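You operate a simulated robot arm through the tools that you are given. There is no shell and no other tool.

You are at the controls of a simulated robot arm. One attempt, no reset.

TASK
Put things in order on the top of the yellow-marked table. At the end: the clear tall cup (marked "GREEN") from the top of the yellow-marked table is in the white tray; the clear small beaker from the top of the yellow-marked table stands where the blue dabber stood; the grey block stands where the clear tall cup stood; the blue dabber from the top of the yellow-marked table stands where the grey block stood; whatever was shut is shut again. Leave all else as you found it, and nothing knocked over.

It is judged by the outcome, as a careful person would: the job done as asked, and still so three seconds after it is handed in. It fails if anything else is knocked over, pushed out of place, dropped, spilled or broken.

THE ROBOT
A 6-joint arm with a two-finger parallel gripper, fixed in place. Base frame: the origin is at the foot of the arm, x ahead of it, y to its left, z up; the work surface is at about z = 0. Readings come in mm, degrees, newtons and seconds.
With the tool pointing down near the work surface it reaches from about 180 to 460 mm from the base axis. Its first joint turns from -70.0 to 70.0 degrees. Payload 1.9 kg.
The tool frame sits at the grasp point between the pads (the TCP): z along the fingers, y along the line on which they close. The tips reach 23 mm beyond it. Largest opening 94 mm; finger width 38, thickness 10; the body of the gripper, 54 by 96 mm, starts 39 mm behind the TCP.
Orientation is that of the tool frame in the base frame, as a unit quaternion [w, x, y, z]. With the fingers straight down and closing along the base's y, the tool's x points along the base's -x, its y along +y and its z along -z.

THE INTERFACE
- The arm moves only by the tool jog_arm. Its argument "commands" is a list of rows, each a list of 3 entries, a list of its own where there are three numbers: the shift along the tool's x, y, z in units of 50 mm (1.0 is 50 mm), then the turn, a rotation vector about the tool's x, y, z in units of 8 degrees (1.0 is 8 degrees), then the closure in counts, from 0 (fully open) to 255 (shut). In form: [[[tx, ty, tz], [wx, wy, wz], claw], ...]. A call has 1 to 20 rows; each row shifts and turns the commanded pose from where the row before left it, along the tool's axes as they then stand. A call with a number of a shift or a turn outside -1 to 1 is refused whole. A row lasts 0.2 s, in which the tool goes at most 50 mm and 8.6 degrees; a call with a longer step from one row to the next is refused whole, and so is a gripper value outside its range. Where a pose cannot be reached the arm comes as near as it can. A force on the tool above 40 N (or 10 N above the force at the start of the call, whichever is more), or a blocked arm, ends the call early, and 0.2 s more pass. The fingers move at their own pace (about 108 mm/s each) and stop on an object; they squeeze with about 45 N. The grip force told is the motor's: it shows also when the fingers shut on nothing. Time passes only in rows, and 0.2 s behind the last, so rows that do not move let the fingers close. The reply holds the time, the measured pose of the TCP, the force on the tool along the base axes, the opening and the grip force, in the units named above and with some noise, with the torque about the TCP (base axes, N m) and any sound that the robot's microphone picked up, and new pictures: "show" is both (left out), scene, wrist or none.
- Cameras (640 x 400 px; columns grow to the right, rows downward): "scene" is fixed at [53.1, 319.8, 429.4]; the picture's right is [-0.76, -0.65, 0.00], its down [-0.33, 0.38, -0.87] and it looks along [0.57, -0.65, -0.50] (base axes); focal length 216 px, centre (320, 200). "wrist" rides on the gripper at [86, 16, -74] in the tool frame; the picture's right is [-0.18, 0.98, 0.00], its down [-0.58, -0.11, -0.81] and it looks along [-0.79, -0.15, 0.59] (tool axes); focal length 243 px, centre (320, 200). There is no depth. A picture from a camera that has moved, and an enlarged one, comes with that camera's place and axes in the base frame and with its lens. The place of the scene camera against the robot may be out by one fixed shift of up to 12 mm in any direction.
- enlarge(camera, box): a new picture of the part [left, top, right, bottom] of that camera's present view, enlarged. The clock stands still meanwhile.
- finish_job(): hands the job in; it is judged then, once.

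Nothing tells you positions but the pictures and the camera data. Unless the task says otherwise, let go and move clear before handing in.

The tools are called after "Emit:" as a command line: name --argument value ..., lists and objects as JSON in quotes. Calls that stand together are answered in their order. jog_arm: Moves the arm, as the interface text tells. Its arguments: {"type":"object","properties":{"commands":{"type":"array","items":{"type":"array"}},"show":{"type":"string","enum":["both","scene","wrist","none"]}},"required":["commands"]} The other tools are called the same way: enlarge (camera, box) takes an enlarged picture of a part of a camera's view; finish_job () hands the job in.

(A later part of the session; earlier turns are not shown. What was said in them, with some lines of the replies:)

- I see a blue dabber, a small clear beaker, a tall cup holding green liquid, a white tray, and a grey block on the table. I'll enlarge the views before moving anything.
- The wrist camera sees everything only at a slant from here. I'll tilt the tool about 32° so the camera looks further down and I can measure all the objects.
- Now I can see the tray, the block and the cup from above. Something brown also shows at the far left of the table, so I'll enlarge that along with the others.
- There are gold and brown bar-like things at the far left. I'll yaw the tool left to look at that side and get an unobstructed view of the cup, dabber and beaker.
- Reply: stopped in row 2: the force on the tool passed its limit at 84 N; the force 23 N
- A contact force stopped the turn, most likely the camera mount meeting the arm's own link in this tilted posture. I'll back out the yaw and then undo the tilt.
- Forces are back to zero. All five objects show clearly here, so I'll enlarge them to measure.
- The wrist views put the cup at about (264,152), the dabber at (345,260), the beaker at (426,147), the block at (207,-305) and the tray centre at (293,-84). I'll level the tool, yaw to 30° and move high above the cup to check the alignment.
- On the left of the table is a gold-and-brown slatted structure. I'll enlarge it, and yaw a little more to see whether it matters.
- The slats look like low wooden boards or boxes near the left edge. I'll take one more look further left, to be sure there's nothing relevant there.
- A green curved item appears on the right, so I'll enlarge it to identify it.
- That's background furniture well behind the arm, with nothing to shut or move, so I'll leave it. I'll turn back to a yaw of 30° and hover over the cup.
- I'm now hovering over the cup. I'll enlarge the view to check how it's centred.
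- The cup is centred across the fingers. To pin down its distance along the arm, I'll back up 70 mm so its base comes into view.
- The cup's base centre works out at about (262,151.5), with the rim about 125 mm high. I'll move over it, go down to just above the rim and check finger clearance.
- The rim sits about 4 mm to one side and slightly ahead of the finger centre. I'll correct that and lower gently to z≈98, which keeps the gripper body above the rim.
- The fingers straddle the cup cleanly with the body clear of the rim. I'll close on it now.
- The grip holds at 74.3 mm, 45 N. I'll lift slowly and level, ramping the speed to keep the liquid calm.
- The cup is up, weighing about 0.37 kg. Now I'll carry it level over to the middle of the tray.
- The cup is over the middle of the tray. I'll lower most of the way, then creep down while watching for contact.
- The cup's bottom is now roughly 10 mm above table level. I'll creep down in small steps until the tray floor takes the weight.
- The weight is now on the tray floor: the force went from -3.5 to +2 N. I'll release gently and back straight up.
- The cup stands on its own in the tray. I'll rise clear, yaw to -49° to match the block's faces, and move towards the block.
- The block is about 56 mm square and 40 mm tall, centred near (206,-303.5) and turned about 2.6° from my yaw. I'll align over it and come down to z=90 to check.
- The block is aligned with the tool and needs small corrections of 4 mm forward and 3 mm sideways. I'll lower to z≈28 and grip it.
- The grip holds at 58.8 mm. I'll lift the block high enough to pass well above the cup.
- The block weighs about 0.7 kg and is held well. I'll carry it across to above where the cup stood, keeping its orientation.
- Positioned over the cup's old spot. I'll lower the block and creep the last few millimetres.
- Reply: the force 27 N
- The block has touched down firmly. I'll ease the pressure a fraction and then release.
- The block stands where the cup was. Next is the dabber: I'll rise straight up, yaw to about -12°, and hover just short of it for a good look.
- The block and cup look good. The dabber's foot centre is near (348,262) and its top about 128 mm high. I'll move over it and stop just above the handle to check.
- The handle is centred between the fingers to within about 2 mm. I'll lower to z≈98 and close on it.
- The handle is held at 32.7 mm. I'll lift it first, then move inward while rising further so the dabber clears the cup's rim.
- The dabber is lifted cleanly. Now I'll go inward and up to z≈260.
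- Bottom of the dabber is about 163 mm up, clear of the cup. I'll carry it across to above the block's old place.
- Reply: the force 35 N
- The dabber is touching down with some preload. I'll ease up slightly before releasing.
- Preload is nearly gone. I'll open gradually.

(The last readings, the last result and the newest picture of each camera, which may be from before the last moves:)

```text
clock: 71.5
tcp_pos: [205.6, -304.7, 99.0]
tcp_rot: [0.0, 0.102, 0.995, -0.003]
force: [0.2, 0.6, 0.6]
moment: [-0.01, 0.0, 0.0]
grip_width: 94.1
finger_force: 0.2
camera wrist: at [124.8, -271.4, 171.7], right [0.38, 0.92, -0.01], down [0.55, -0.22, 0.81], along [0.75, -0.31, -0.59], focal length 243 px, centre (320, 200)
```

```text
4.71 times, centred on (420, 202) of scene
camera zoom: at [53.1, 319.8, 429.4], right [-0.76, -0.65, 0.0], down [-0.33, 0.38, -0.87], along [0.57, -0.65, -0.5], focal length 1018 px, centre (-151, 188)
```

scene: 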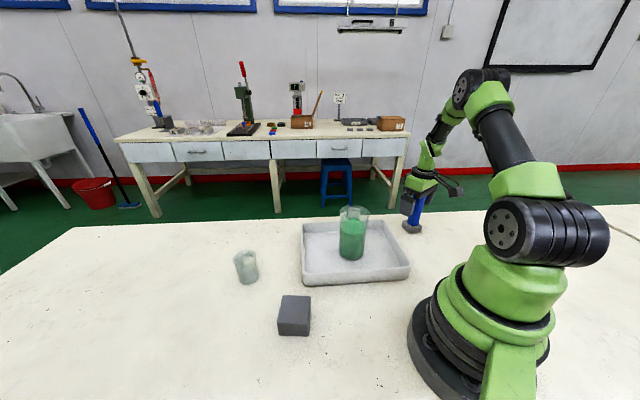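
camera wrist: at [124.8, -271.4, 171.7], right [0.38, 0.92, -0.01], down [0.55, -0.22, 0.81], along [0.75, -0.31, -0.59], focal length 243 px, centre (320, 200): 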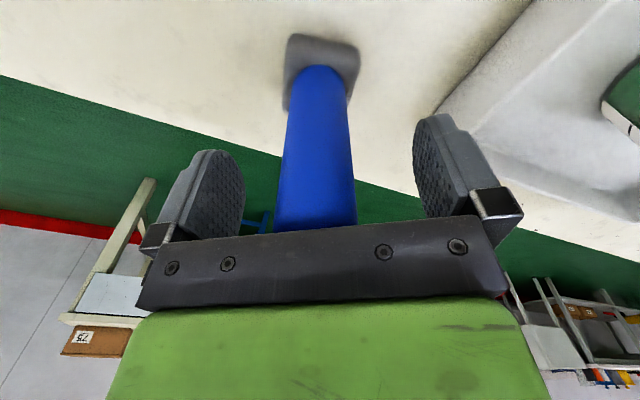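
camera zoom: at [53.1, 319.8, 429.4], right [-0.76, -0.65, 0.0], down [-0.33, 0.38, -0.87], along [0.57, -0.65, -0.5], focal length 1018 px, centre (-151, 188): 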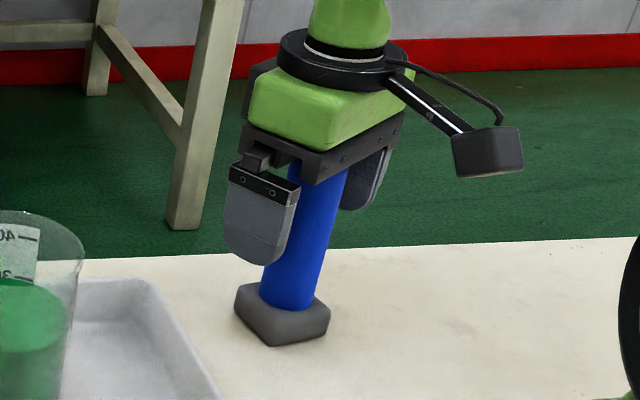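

The dabber stands upright on the block's old spot. I'll rise straight up, clear of its handle, and yaw for the beaker.

Emit:
jog_arm --commands '[[[0, 0, -0.15], [0, 0, 0], 0], [[0, 0, -0.35], [0, 0, 0], 0], [[0, 0, -0.55], [0, 0, 0], 0], [[0, 0, -0.6], [0, 0, 0], 0], [[0, 0, -0.5], [0, 0, 0], 0], [[0, 0, -0.35], [0, 0, 0], 0], [[0, 0, -0.15], [0, 0, 0], 0], [[0, 0, 0], [0, 0, -0.867], 0], [[0, 0, 0], [0, 0, -0.867], 0], [[0, 0, 0], [0, 0, -0.867], 0], [[0, 0, 0], [0, 0, -0.867], 0], [[0, 0, 0], [0, 0, -0.867], 0], [[0, 0, 0], [0, 0, 0], 0]]' --show "both"

```text
clock: 74.3
tcp_pos: [207.1, -304.9, 231.7]
tcp_rot: [0.0, -0.2, 0.98, -0.003]
force: [-0.2, -0.8, -0.4]
moment: [-0.03, -0.03, -0.01]
grip_width: 94.0
finger_force: 0.0
camera wrist: at [120.8, -323.9, 304.6], right [-0.22, 0.98, -0.01], down [0.58, 0.13, 0.81], along [0.79, 0.17, -0.59], focal length 243 px, centre (320, 200)
```

scene: 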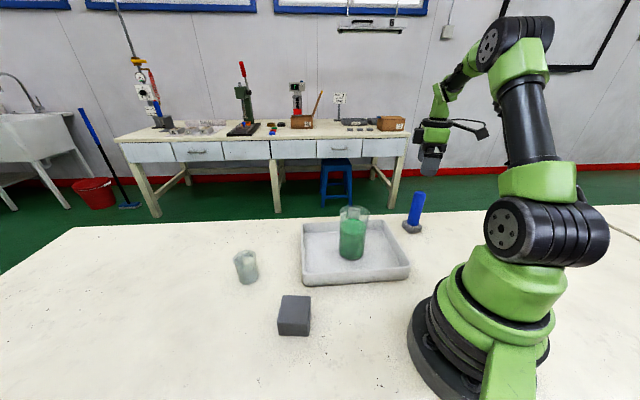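
wrist: 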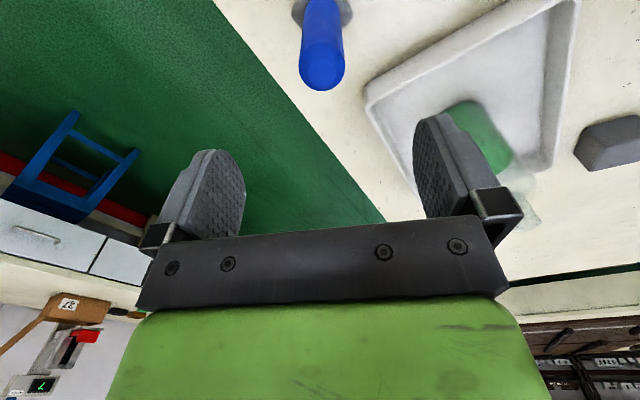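

Now I'll travel high over the tray to a hover just short of the beaker.

Emit:
jog_arm --commands '[[[-0.1775, 0.1836, 0], [0, 0, 0], 0], [[-0.355, 0.3672, 0], [0, 0, 0], 0], [[-0.5325, 0.5508, 0], [0, 0, 0], 0], [[-0.5325, 0.5508, 0], [0, 0, 0], 0], [[-0.5325, 0.5508, 0], [0, 0, 0], 0], [[-0.5325, 0.5508, 0], [0, 0, 0], 0], [[-0.5325, 0.5508, 0], [0, 0, 0], 0], [[-0.5325, 0.5508, 0], [0, 0, 0], 0], [[-0.5325, 0.5508, 0], [0, 0, 0], 0], [[-0.5325, 0.5508, 0], [0, 0, 0], 0], [[-0.5325, 0.5508, 0], [0, 0, 0], 0], [[-0.5325, 0.5508, 0], [0, 0, 0], 0], [[-0.355, 0.3672, 0], [0, 0, 0], 0], [[-0.1775, 0.1836, 0], [0, 0, 0], 0], [[0, 0, 0], [0, 0, 0], 0], [[0, 0, 0], [0, 0, 0], 0]]' --show "both"

Emit:
enlarge --camera "wrist" --box '[240, 0, 420, 140]'

```text
clock: 77.8
tcp_pos: [372.9, 125.4, 228.9]
tcp_rot: [-0.002, -0.2, 0.98, -0.003]
force: [-0.6, -0.9, -0.4]
moment: [0.03, 0.01, -0.02]
grip_width: 94.0
finger_force: 0.1
camera wrist: at [287.1, 105.1, 302.5], right [-0.21, 0.98, -0.01], down [0.58, 0.13, 0.81], along [0.79, 0.17, -0.59], focal length 243 px, centre (320, 200)
```

scene: 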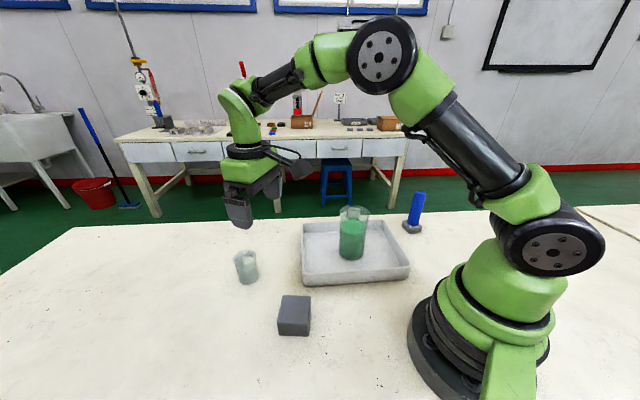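
wrist: 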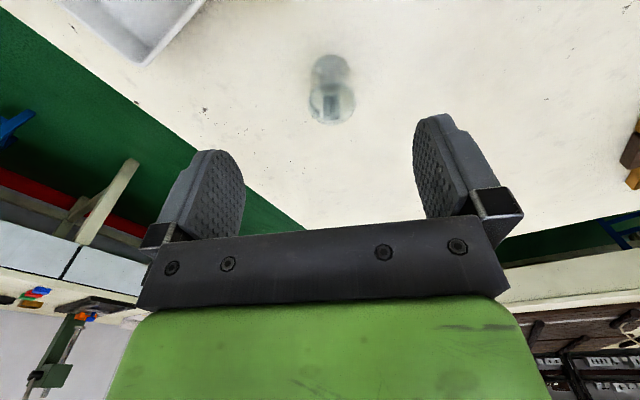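

```text
2.86 times, centred on (330, 70) of wrist
camera zoom: at [287.1, 105.1, 302.5], right [-0.21, 0.98, -0.01], down [0.58, 0.13, 0.81], along [0.79, 0.17, -0.59], focal length 693 px, centre (291, 571)
```

zoom: 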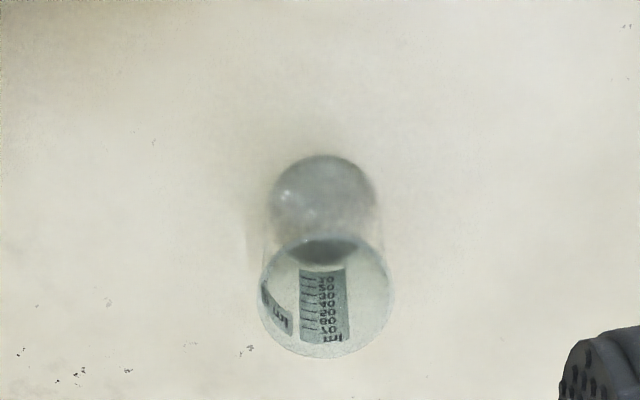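

The beaker is about 50 mm across and 67 mm tall, centred near (428,151), close to the reach limit. I'll go down part way first, then move forward over it.

Emit:
jog_arm --commands '[[[0, 0, 0.3], [0, 0, 0], 0], [[0, 0, 0.5], [0, 0, 0], 0], [[0, 0, 0.6], [0, 0, 0], 0], [[0, 0, 0.5], [0, 0, 0], 0], [[0, 0, 0.28], [0, 0, 0], 0], [[-0.3, 0.0125, 0], [0, 0, 0], 0], [[-0.35, 0.0125, 0], [0, 0, 0], 0], [[-0.35, 0.0125, 0], [0, 0, 0], 0], [[-0.2, 0.0125, 0], [0, 0, 0], 0], [[0, 0, 0], [0, 0, 0], 0], [[0, 0, 0], [0, 0, 0], 0]]' --show "both"

Emit:
enlarge --camera "wrist" --box '[180, 0, 480, 220]'

```text
clock: 80.2
tcp_pos: [425.4, 147.3, 118.0]
tcp_rot: [-0.001, -0.199, 0.98, -0.003]
force: [-0.4, -0.8, 0.1]
moment: [0.03, -0.02, -0.01]
grip_width: 94.0
finger_force: 0.2
camera wrist: at [339.5, 128.7, 191.2], right [-0.21, 0.98, -0.01], down [0.58, 0.13, 0.81], along [0.79, 0.17, -0.59], focal length 243 px, centre (320, 200)
```

scene: 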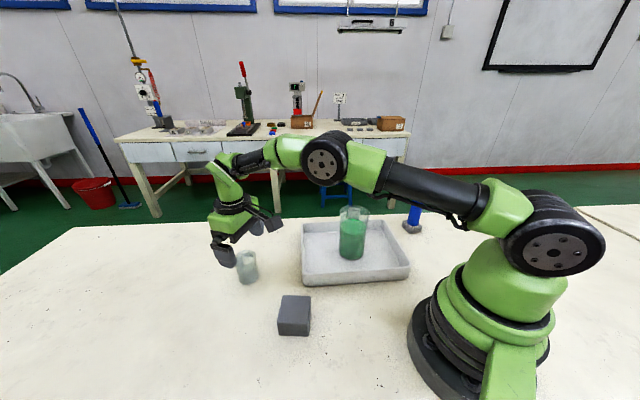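
wrist: 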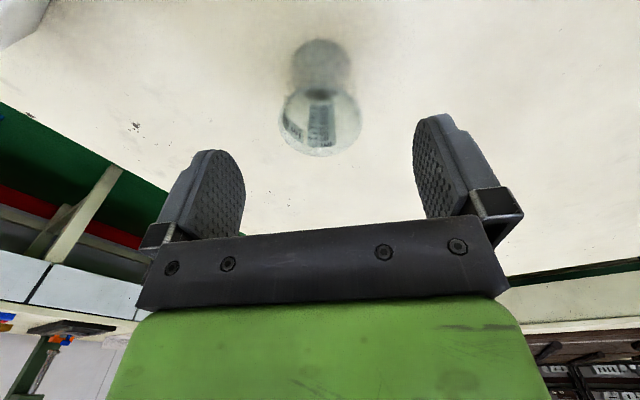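

```text
1.82 times, centred on (330, 110) of wrist
camera zoom: at [339.5, 128.7, 191.2], right [-0.21, 0.98, -0.01], down [0.58, 0.13, 0.81], along [0.79, 0.17, -0.59], focal length 441 px, centre (302, 364)
```

zoom: 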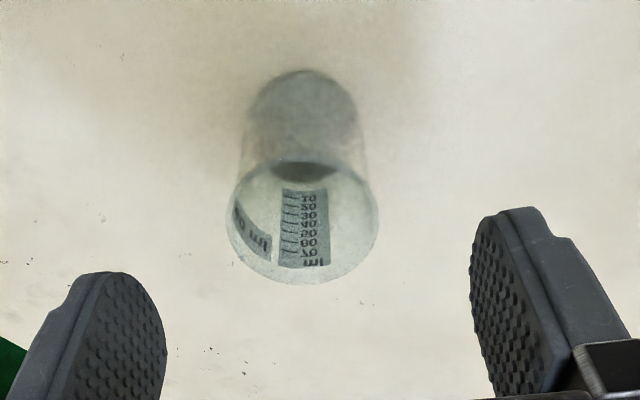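

The beaker is centred sideways and about 4 mm ahead. I'll nudge forward and lower to z≈42.

Emit:
jog_arm --commands '[[[-0.085, 0, 0.1], [0, 0, 0], 0], [[0, 0, 0.28], [0, 0, 0], 0], [[0, 0, 0.3], [0, 0, 0], 0], [[0, 0, 0.3], [0, 0, 0], 0], [[0, 0, 0.28], [0, 0, 0], 0], [[0, 0, 0.16], [0, 0, 0], 0], [[0, 0, 0.08], [0, 0, 0], 0], [[0, 0, 0], [0, 0, 0], 0], [[0, 0, 0], [0, 0, 0], 0]]' --show "both"

Emit:
enlarge --camera "wrist" --box '[180, 40, 480, 240]'

```text
clock: 82.2
tcp_pos: [431.0, 150.9, 42.6]
tcp_rot: [-0.001, -0.199, 0.98, -0.004]
force: [-0.2, -0.3, -0.2]
moment: [0.0, -0.01, -0.05]
grip_width: 94.0
finger_force: 0.1
camera wrist: at [344.3, 132.6, 116.6], right [-0.21, 0.98, -0.01], down [0.58, 0.13, 0.81], along [0.79, 0.17, -0.59], focal length 243 px, centre (320, 200)
```

scene: 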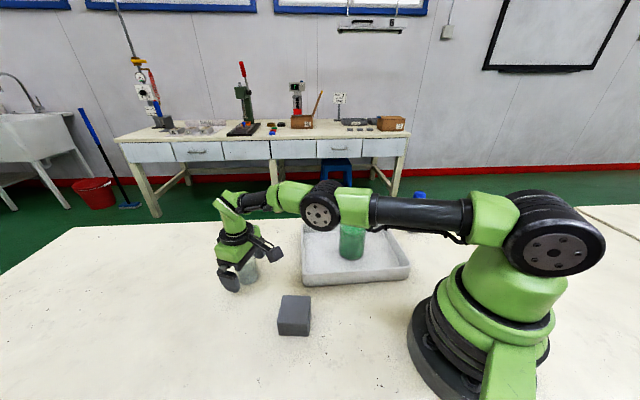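
wrist: 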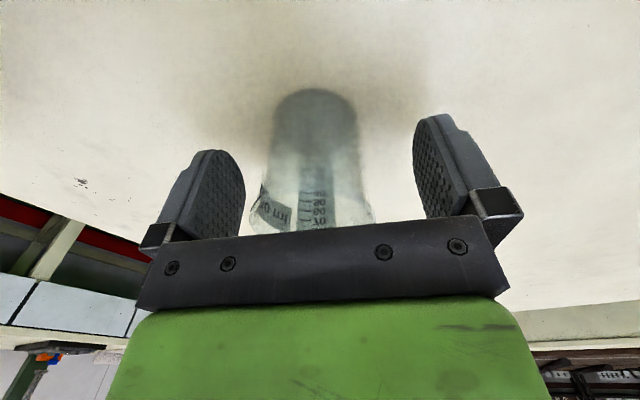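

```text
2.00 times, centred on (330, 140) of wrist
camera zoom: at [344.3, 132.6, 116.6], right [-0.21, 0.98, -0.01], down [0.58, 0.13, 0.81], along [0.79, 0.17, -0.59], focal length 485 px, centre (300, 320)
```

zoom: 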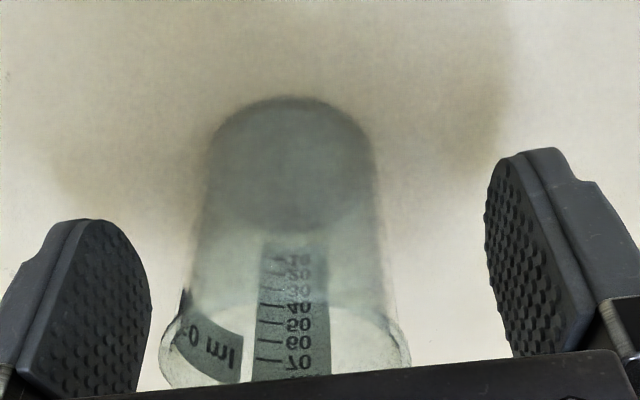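

Emit:
jog_arm --commands '[[[0, -0.05, 0], [0, 0, 0], 0], [[0, 0, 0], [0, 0, 0], 50], [[0, 0, 0], [0, 0, 0], 90], [[0, 0, 0], [0, 0, 0], 115], [[0, 0, 0], [0, 0, 0], 140], [[0, 0, 0], [0, 0, 0], 255], [[0, 0, 0], [0, 0, 0], 255]]' --show "both"

```text
clock: 83.8
tcp_pos: [431.8, 148.2, 42.0]
tcp_rot: [-0.001, -0.199, 0.98, -0.003]
force: [0.6, -0.9, 0.2]
moment: [0.01, 0.03, 0.03]
grip_width: 49.6
finger_force: 44.6
camera wrist: at [345.3, 129.1, 116.8], right [-0.21, 0.98, -0.01], down [0.58, 0.13, 0.81], along [0.79, 0.17, -0.59], focal length 243 px, centre (320, 200)
```

scene: 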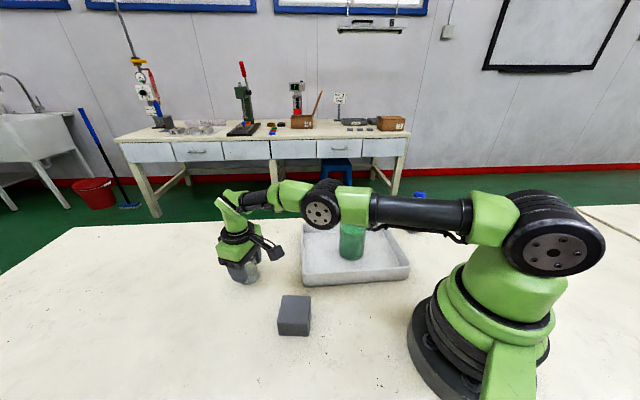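
wrist: 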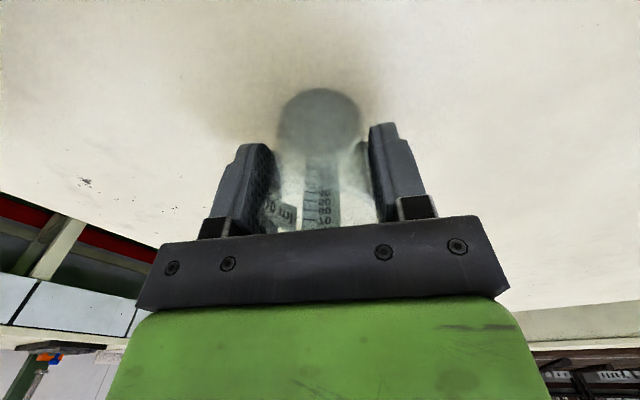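

The beaker is gripped at 49.6 mm. I'll lift it gently and carry it level to the dabber's old spot at (350.5,262).

Emit:
jog_arm --commands '[[[0, 0, -0.05], [0, 0, 0], 255], [[0, 0, -0.12], [0, 0, 0], 255], [[0, 0, -0.2], [0, 0, 0], 255], [[0, 0, -0.26], [0, 0, 0], 255], [[0, 0, -0.26], [0, 0, 0], 255], [[0, 0, -0.18], [0, 0, 0], 255], [[0, 0, -0.1], [0, 0, 0], 255], [[0, 0, -0.03], [0, 0, 0], 255], [[0.0338, 0.1507, 0], [0, 0, 0], 255], [[0.0676, 0.3014, 0], [0, 0, 0], 255], [[0.1013, 0.452, 0], [0, 0, 0], 255], [[0.1013, 0.452, 0], [0, 0, 0], 255], [[0.1013, 0.452, 0], [0, 0, 0], 255], [[0.1013, 0.452, 0], [0, 0, 0], 255], [[0.0676, 0.3014, 0], [0, 0, 0], 255], [[0.0338, 0.1507, 0], [0, 0, 0], 255], [[0, 0, 0], [0, 0, 0], 255], [[0, 0, 0], [0, 0, 0], 255]]' --show "both"

```text
clock: 87.5
tcp_pos: [349.9, 262.3, 103.0]
tcp_rot: [-0.002, -0.199, 0.98, -0.002]
force: [-0.2, -0.7, -0.4]
moment: [-0.02, -0.02, -0.01]
grip_width: 49.5
finger_force: 45.1
camera wrist: at [263.6, 243.6, 177.0], right [-0.21, 0.98, -0.01], down [0.58, 0.13, 0.81], along [0.79, 0.17, -0.59], focal length 243 px, centre (320, 200)
```

scene: 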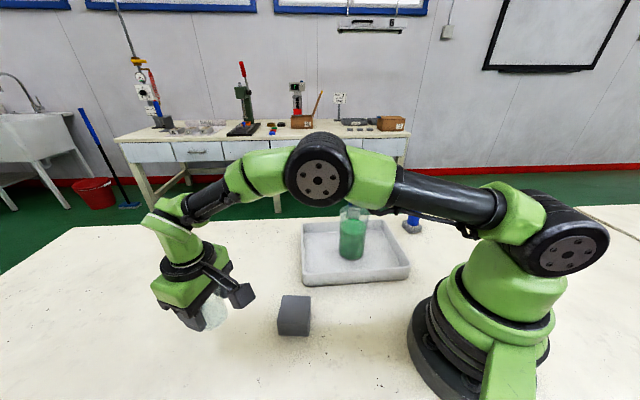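
wrist: 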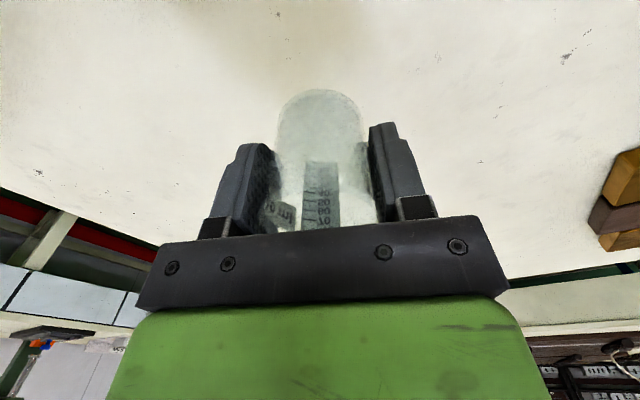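

Over the target now. I'll lower most of the way and then creep.

Emit:
jog_arm --commands '[[[0, 0, 0.08], [0, 0, 0], 255], [[0, 0, 0.18], [0, 0, 0], 255], [[0, 0, 0.25], [0, 0, 0], 255], [[0, 0, 0.25], [0, 0, 0], 255], [[0, 0, 0.18], [0, 0, 0], 255], [[0, 0, 0.1], [0, 0, 0], 255], [[0, 0, 0.06], [0, 0, 0], 255], [[0, 0, 0.03], [0, 0, 0], 255], [[0, 0, 0], [0, 0, 0], 255]]' --show "none"

```text
clock: 89.5
tcp_pos: [349.6, 262.8, 45.9]
tcp_rot: [-0.001, -0.2, 0.98, -0.002]
force: [0.5, -0.2, -0.6]
moment: [0.03, -0.01, 0.02]
grip_width: 49.8
finger_force: 45.2
```

Emit:
jog_arm --commands '[[[0, 0, 0.02], [0, 0, 0], 255], [[0, 0, 0.02], [0, 0, 0], 255], [[0, 0, 0], [0, 0, 0], 255]]' --show "none"

```text
clock: 90.3
tcp_pos: [349.6, 263.1, 44.7]
tcp_rot: [-0.001, -0.199, 0.98, -0.003]
force: [1.4, 0.5, -0.6]
moment: [0.03, -0.01, 0.02]
grip_width: 49.3
finger_force: 45.0
```

Emit:
jog_arm --commands '[[[0, 0, 0.012], [0, 0, 0], 255], [[0, 0, 0.012], [0, 0, 0], 255], [[0, 0, 0], [0, 0, 0], 255]]' --show "none"

```text
clock: 91.2
tcp_pos: [349.8, 260.7, 42.2]
tcp_rot: [-0.001, -0.199, 0.98, -0.004]
force: [-0.2, 0.8, -0.8]
moment: [0.02, -0.01, 0.01]
grip_width: 49.6
finger_force: 45.2
```

Emit:
jog_arm --commands '[[[0, 0, 0.01], [0, 0, 0], 255], [[0, 0, 0], [0, 0, 0], 255]]' --show "none"

```text
clock: 91.8
tcp_pos: [350.7, 261.3, 41.7]
tcp_rot: [-0.001, -0.2, 0.98, -0.003]
force: [0.0, -0.5, 2.6]
moment: [-0.01, 0.03, 0.0]
grip_width: 49.2
finger_force: 45.2
```

Light contact now registers at 2.6 N. I'll release gently.

Emit:
jog_arm --commands '[[[0, 0, 0], [0, 0, 0], 110], [[0, 0, 0], [0, 0, 0], 85], [[0, 0, 0], [0, 0, 0], 50], [[0, 0, 0], [0, 0, 0], 10], [[0, 0, 0], [0, 0, 0], 0], [[0, 0, 0], [0, 0, 0], 0]]' --show "both"

Emit:
enlarge --camera "wrist" --box '[180, 40, 480, 240]'

```text
clock: 93.2
tcp_pos: [351.4, 260.2, 43.2]
tcp_rot: [-0.001, -0.2, 0.98, -0.003]
force: [-0.1, -0.4, 0.2]
moment: [-0.01, -0.01, -0.04]
grip_width: 94.2
finger_force: 0.2
camera wrist: at [264.8, 241.9, 116.8], right [-0.21, 0.98, -0.01], down [0.58, 0.13, 0.81], along [0.79, 0.17, -0.59], focal length 243 px, centre (320, 200)
```

scene: 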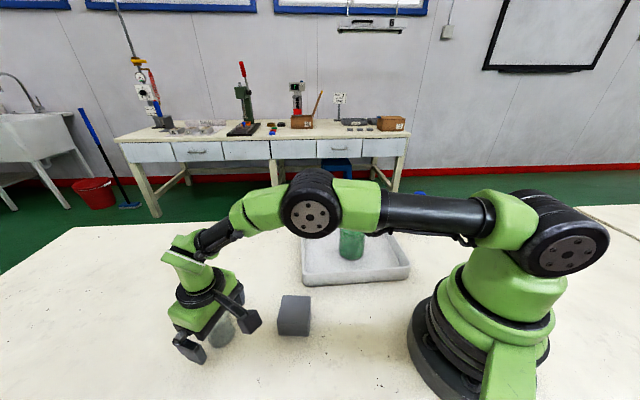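
wrist: 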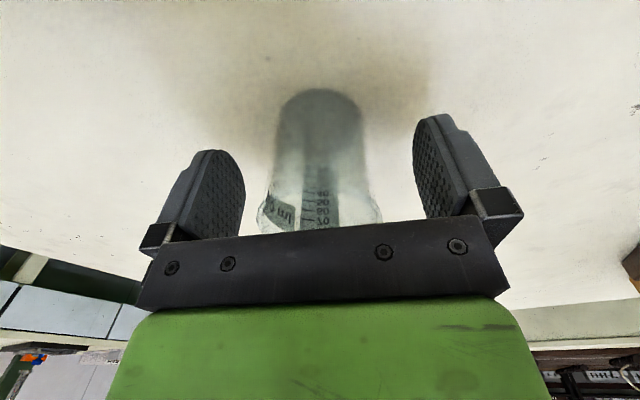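

```text
2.00 times, centred on (330, 140) of wrist
camera zoom: at [264.8, 241.9, 116.8], right [-0.21, 0.98, -0.01], down [0.58, 0.13, 0.81], along [0.79, 0.17, -0.59], focal length 485 px, centre (300, 320)
```

zoom: 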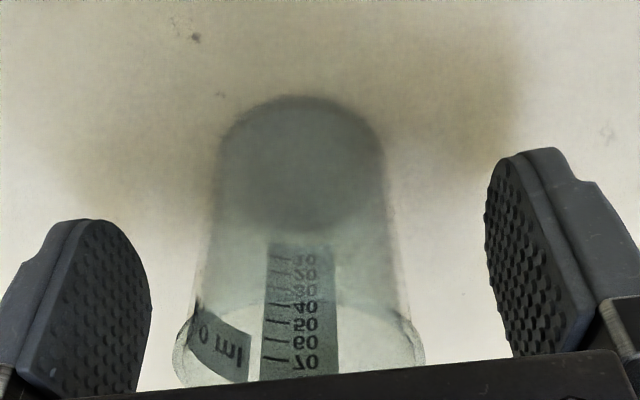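

The beaker stands on the dabber's old spot. I'll rise straight up, back away to a neutral pose and check the whole table.

Emit:
jog_arm --commands '[[[0, 0, -0.1], [0, 0, 0], 0], [[0, 0, -0.25], [0, 0, 0], 0], [[0, 0, -0.45], [0, 0, 0], 0], [[0, 0, -0.6], [0, 0, 0], 0], [[0, 0, -0.7], [0, 0, 0], 0], [[0, 0, -0.6], [0, 0, 0], 0], [[0.3, -0.25, -0.4], [0, 0, 0], 0], [[0.5, -0.5, -0.4], [0, 0, 0], 0], [[0.6, -0.6, -0.4], [0, 0, 0], 0], [[0.6, -0.6, -0.4], [0, 0, 0], 0], [[0.6, -0.5, -0.4], [0, 0, 0], 0], [[0.4, -0.3, -0.4], [0, 0, 0], 0], [[0.2, -0.2, -0.2], [0, 0, 0], 0], [[0, 0, 0], [0, 0, 0], 0], [[0, 0, 0], [0, 0, 0], 0]]' --show "both"

Emit:
enlarge --camera "scene" --box '[180, 180, 440, 360]'

```text
clock: 96.3
tcp_pos: [259.7, 65.2, 306.4]
tcp_rot: [-0.001, -0.199, 0.98, -0.004]
force: [-0.4, 0.0, -0.2]
moment: [0.01, -0.01, -0.02]
grip_width: 93.9
finger_force: 0.0
camera wrist: at [174.0, 46.9, 381.8], right [-0.21, 0.98, -0.01], down [0.58, 0.13, 0.81], along [0.79, 0.17, -0.59], focal length 243 px, centre (320, 200)
```

scene: 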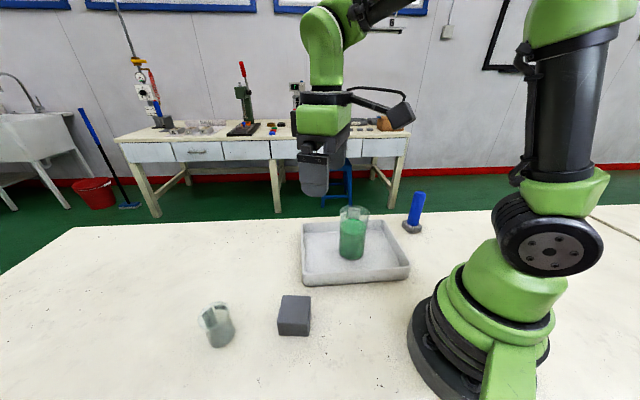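
wrist: 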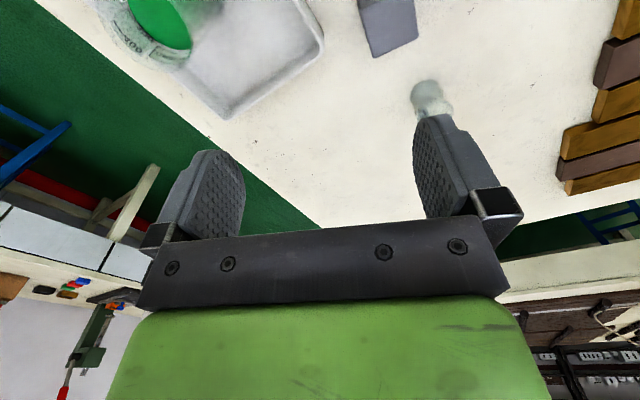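

```text
2.22 times, centred on (310, 270) of scene
camera zoom: at [53.1, 319.8, 429.4], right [-0.76, -0.65, 0.0], down [-0.33, 0.38, -0.87], along [0.57, -0.65, -0.5], focal length 481 px, centre (342, 44)
```

zoom: 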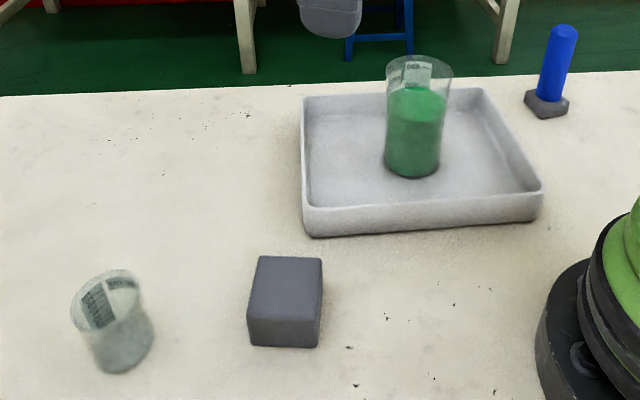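

Everything looks to be in place and upright. I'll zoom in to compare the final spots with the original ones.

Emit:
enlarge --camera "scene" --box '[180, 230, 340, 360]'

Emit:
enlarge --camera "scene" --box '[290, 180, 450, 295]'

Emit:
enlarge --camera "wrist" --box '[80, 0, 480, 160]'

```text
3.08 times, centred on (260, 295) of scene
camera zoom: at [53.1, 319.8, 429.4], right [-0.76, -0.65, 0.0], down [-0.33, 0.38, -0.87], along [0.57, -0.65, -0.5], focal length 666 px, centre (505, -92)
```

zoom: 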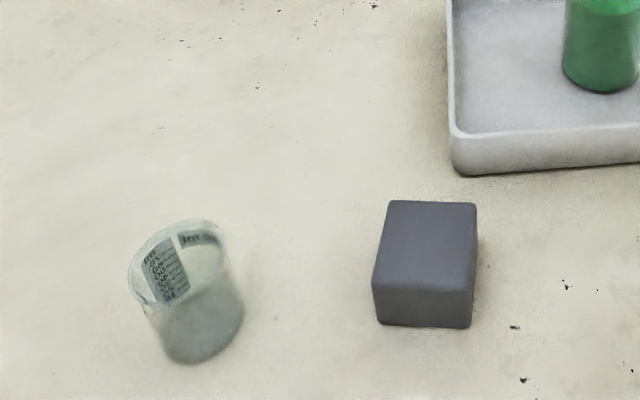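

```text
3.48 times, centred on (370, 238) of scene
camera zoom: at [53.1, 319.8, 429.4], right [-0.76, -0.65, 0.0], down [-0.33, 0.38, -0.87], along [0.57, -0.65, -0.5], focal length 752 px, centre (146, 70)
```

zoom: 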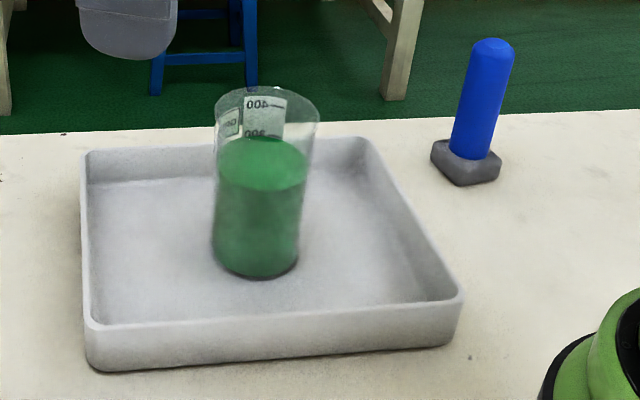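

```text
1.60 times, centred on (280, 80) of wrist
camera zoom: at [174.0, 46.9, 381.8], right [-0.21, 0.98, -0.01], down [0.58, 0.13, 0.81], along [0.79, 0.17, -0.59], focal length 388 px, centre (384, 392)
```

zoom: 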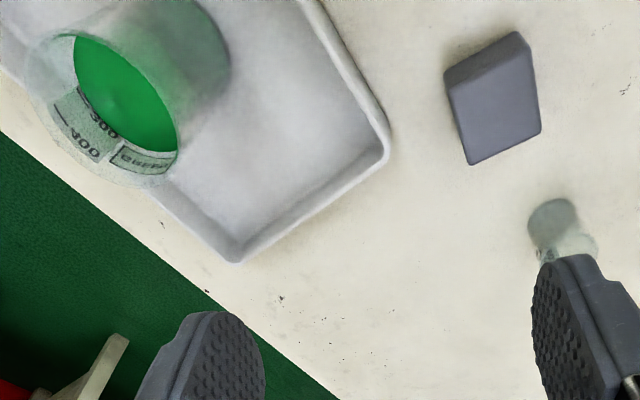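

The checks agree to within a few millimetres. The cup is upright in the tray, the beaker is on the dabber's spot, the block on the cup's spot, and the dabber on the block's spot. Nothing was opened, the tray hasn't moved, and the gripper is empty and well clear, so I'm handing in.

Emit:
finish_job

```text
The job is handed in.
```

The job is handed in, and all four moves were done as asked. In the last pictures every object was standing upright with nothing spilled:

- **Cup marked "GREEN":** it stands near the middle of the white tray with its liquid still in it.
- **Grey block:** it stands where the cup stood, within about 5 mm.
- **Blue dabber:** it stands where the block stood, within about 5 mm.
- **Small beaker:** it stands where the dabber stood, within about 5 mm.

I found nothing shut on the table and opened nothing, so nothing needed closing. The tray did not move, and the gripper was left empty and clear of everything.

Early on, while I was turning the tilted tool to look around, a force of 84 N stopped the arm. It was high above the table, most likely the camera touching the arm itself. I backed out, the forces went back to zero, and nothing on the table was touched.
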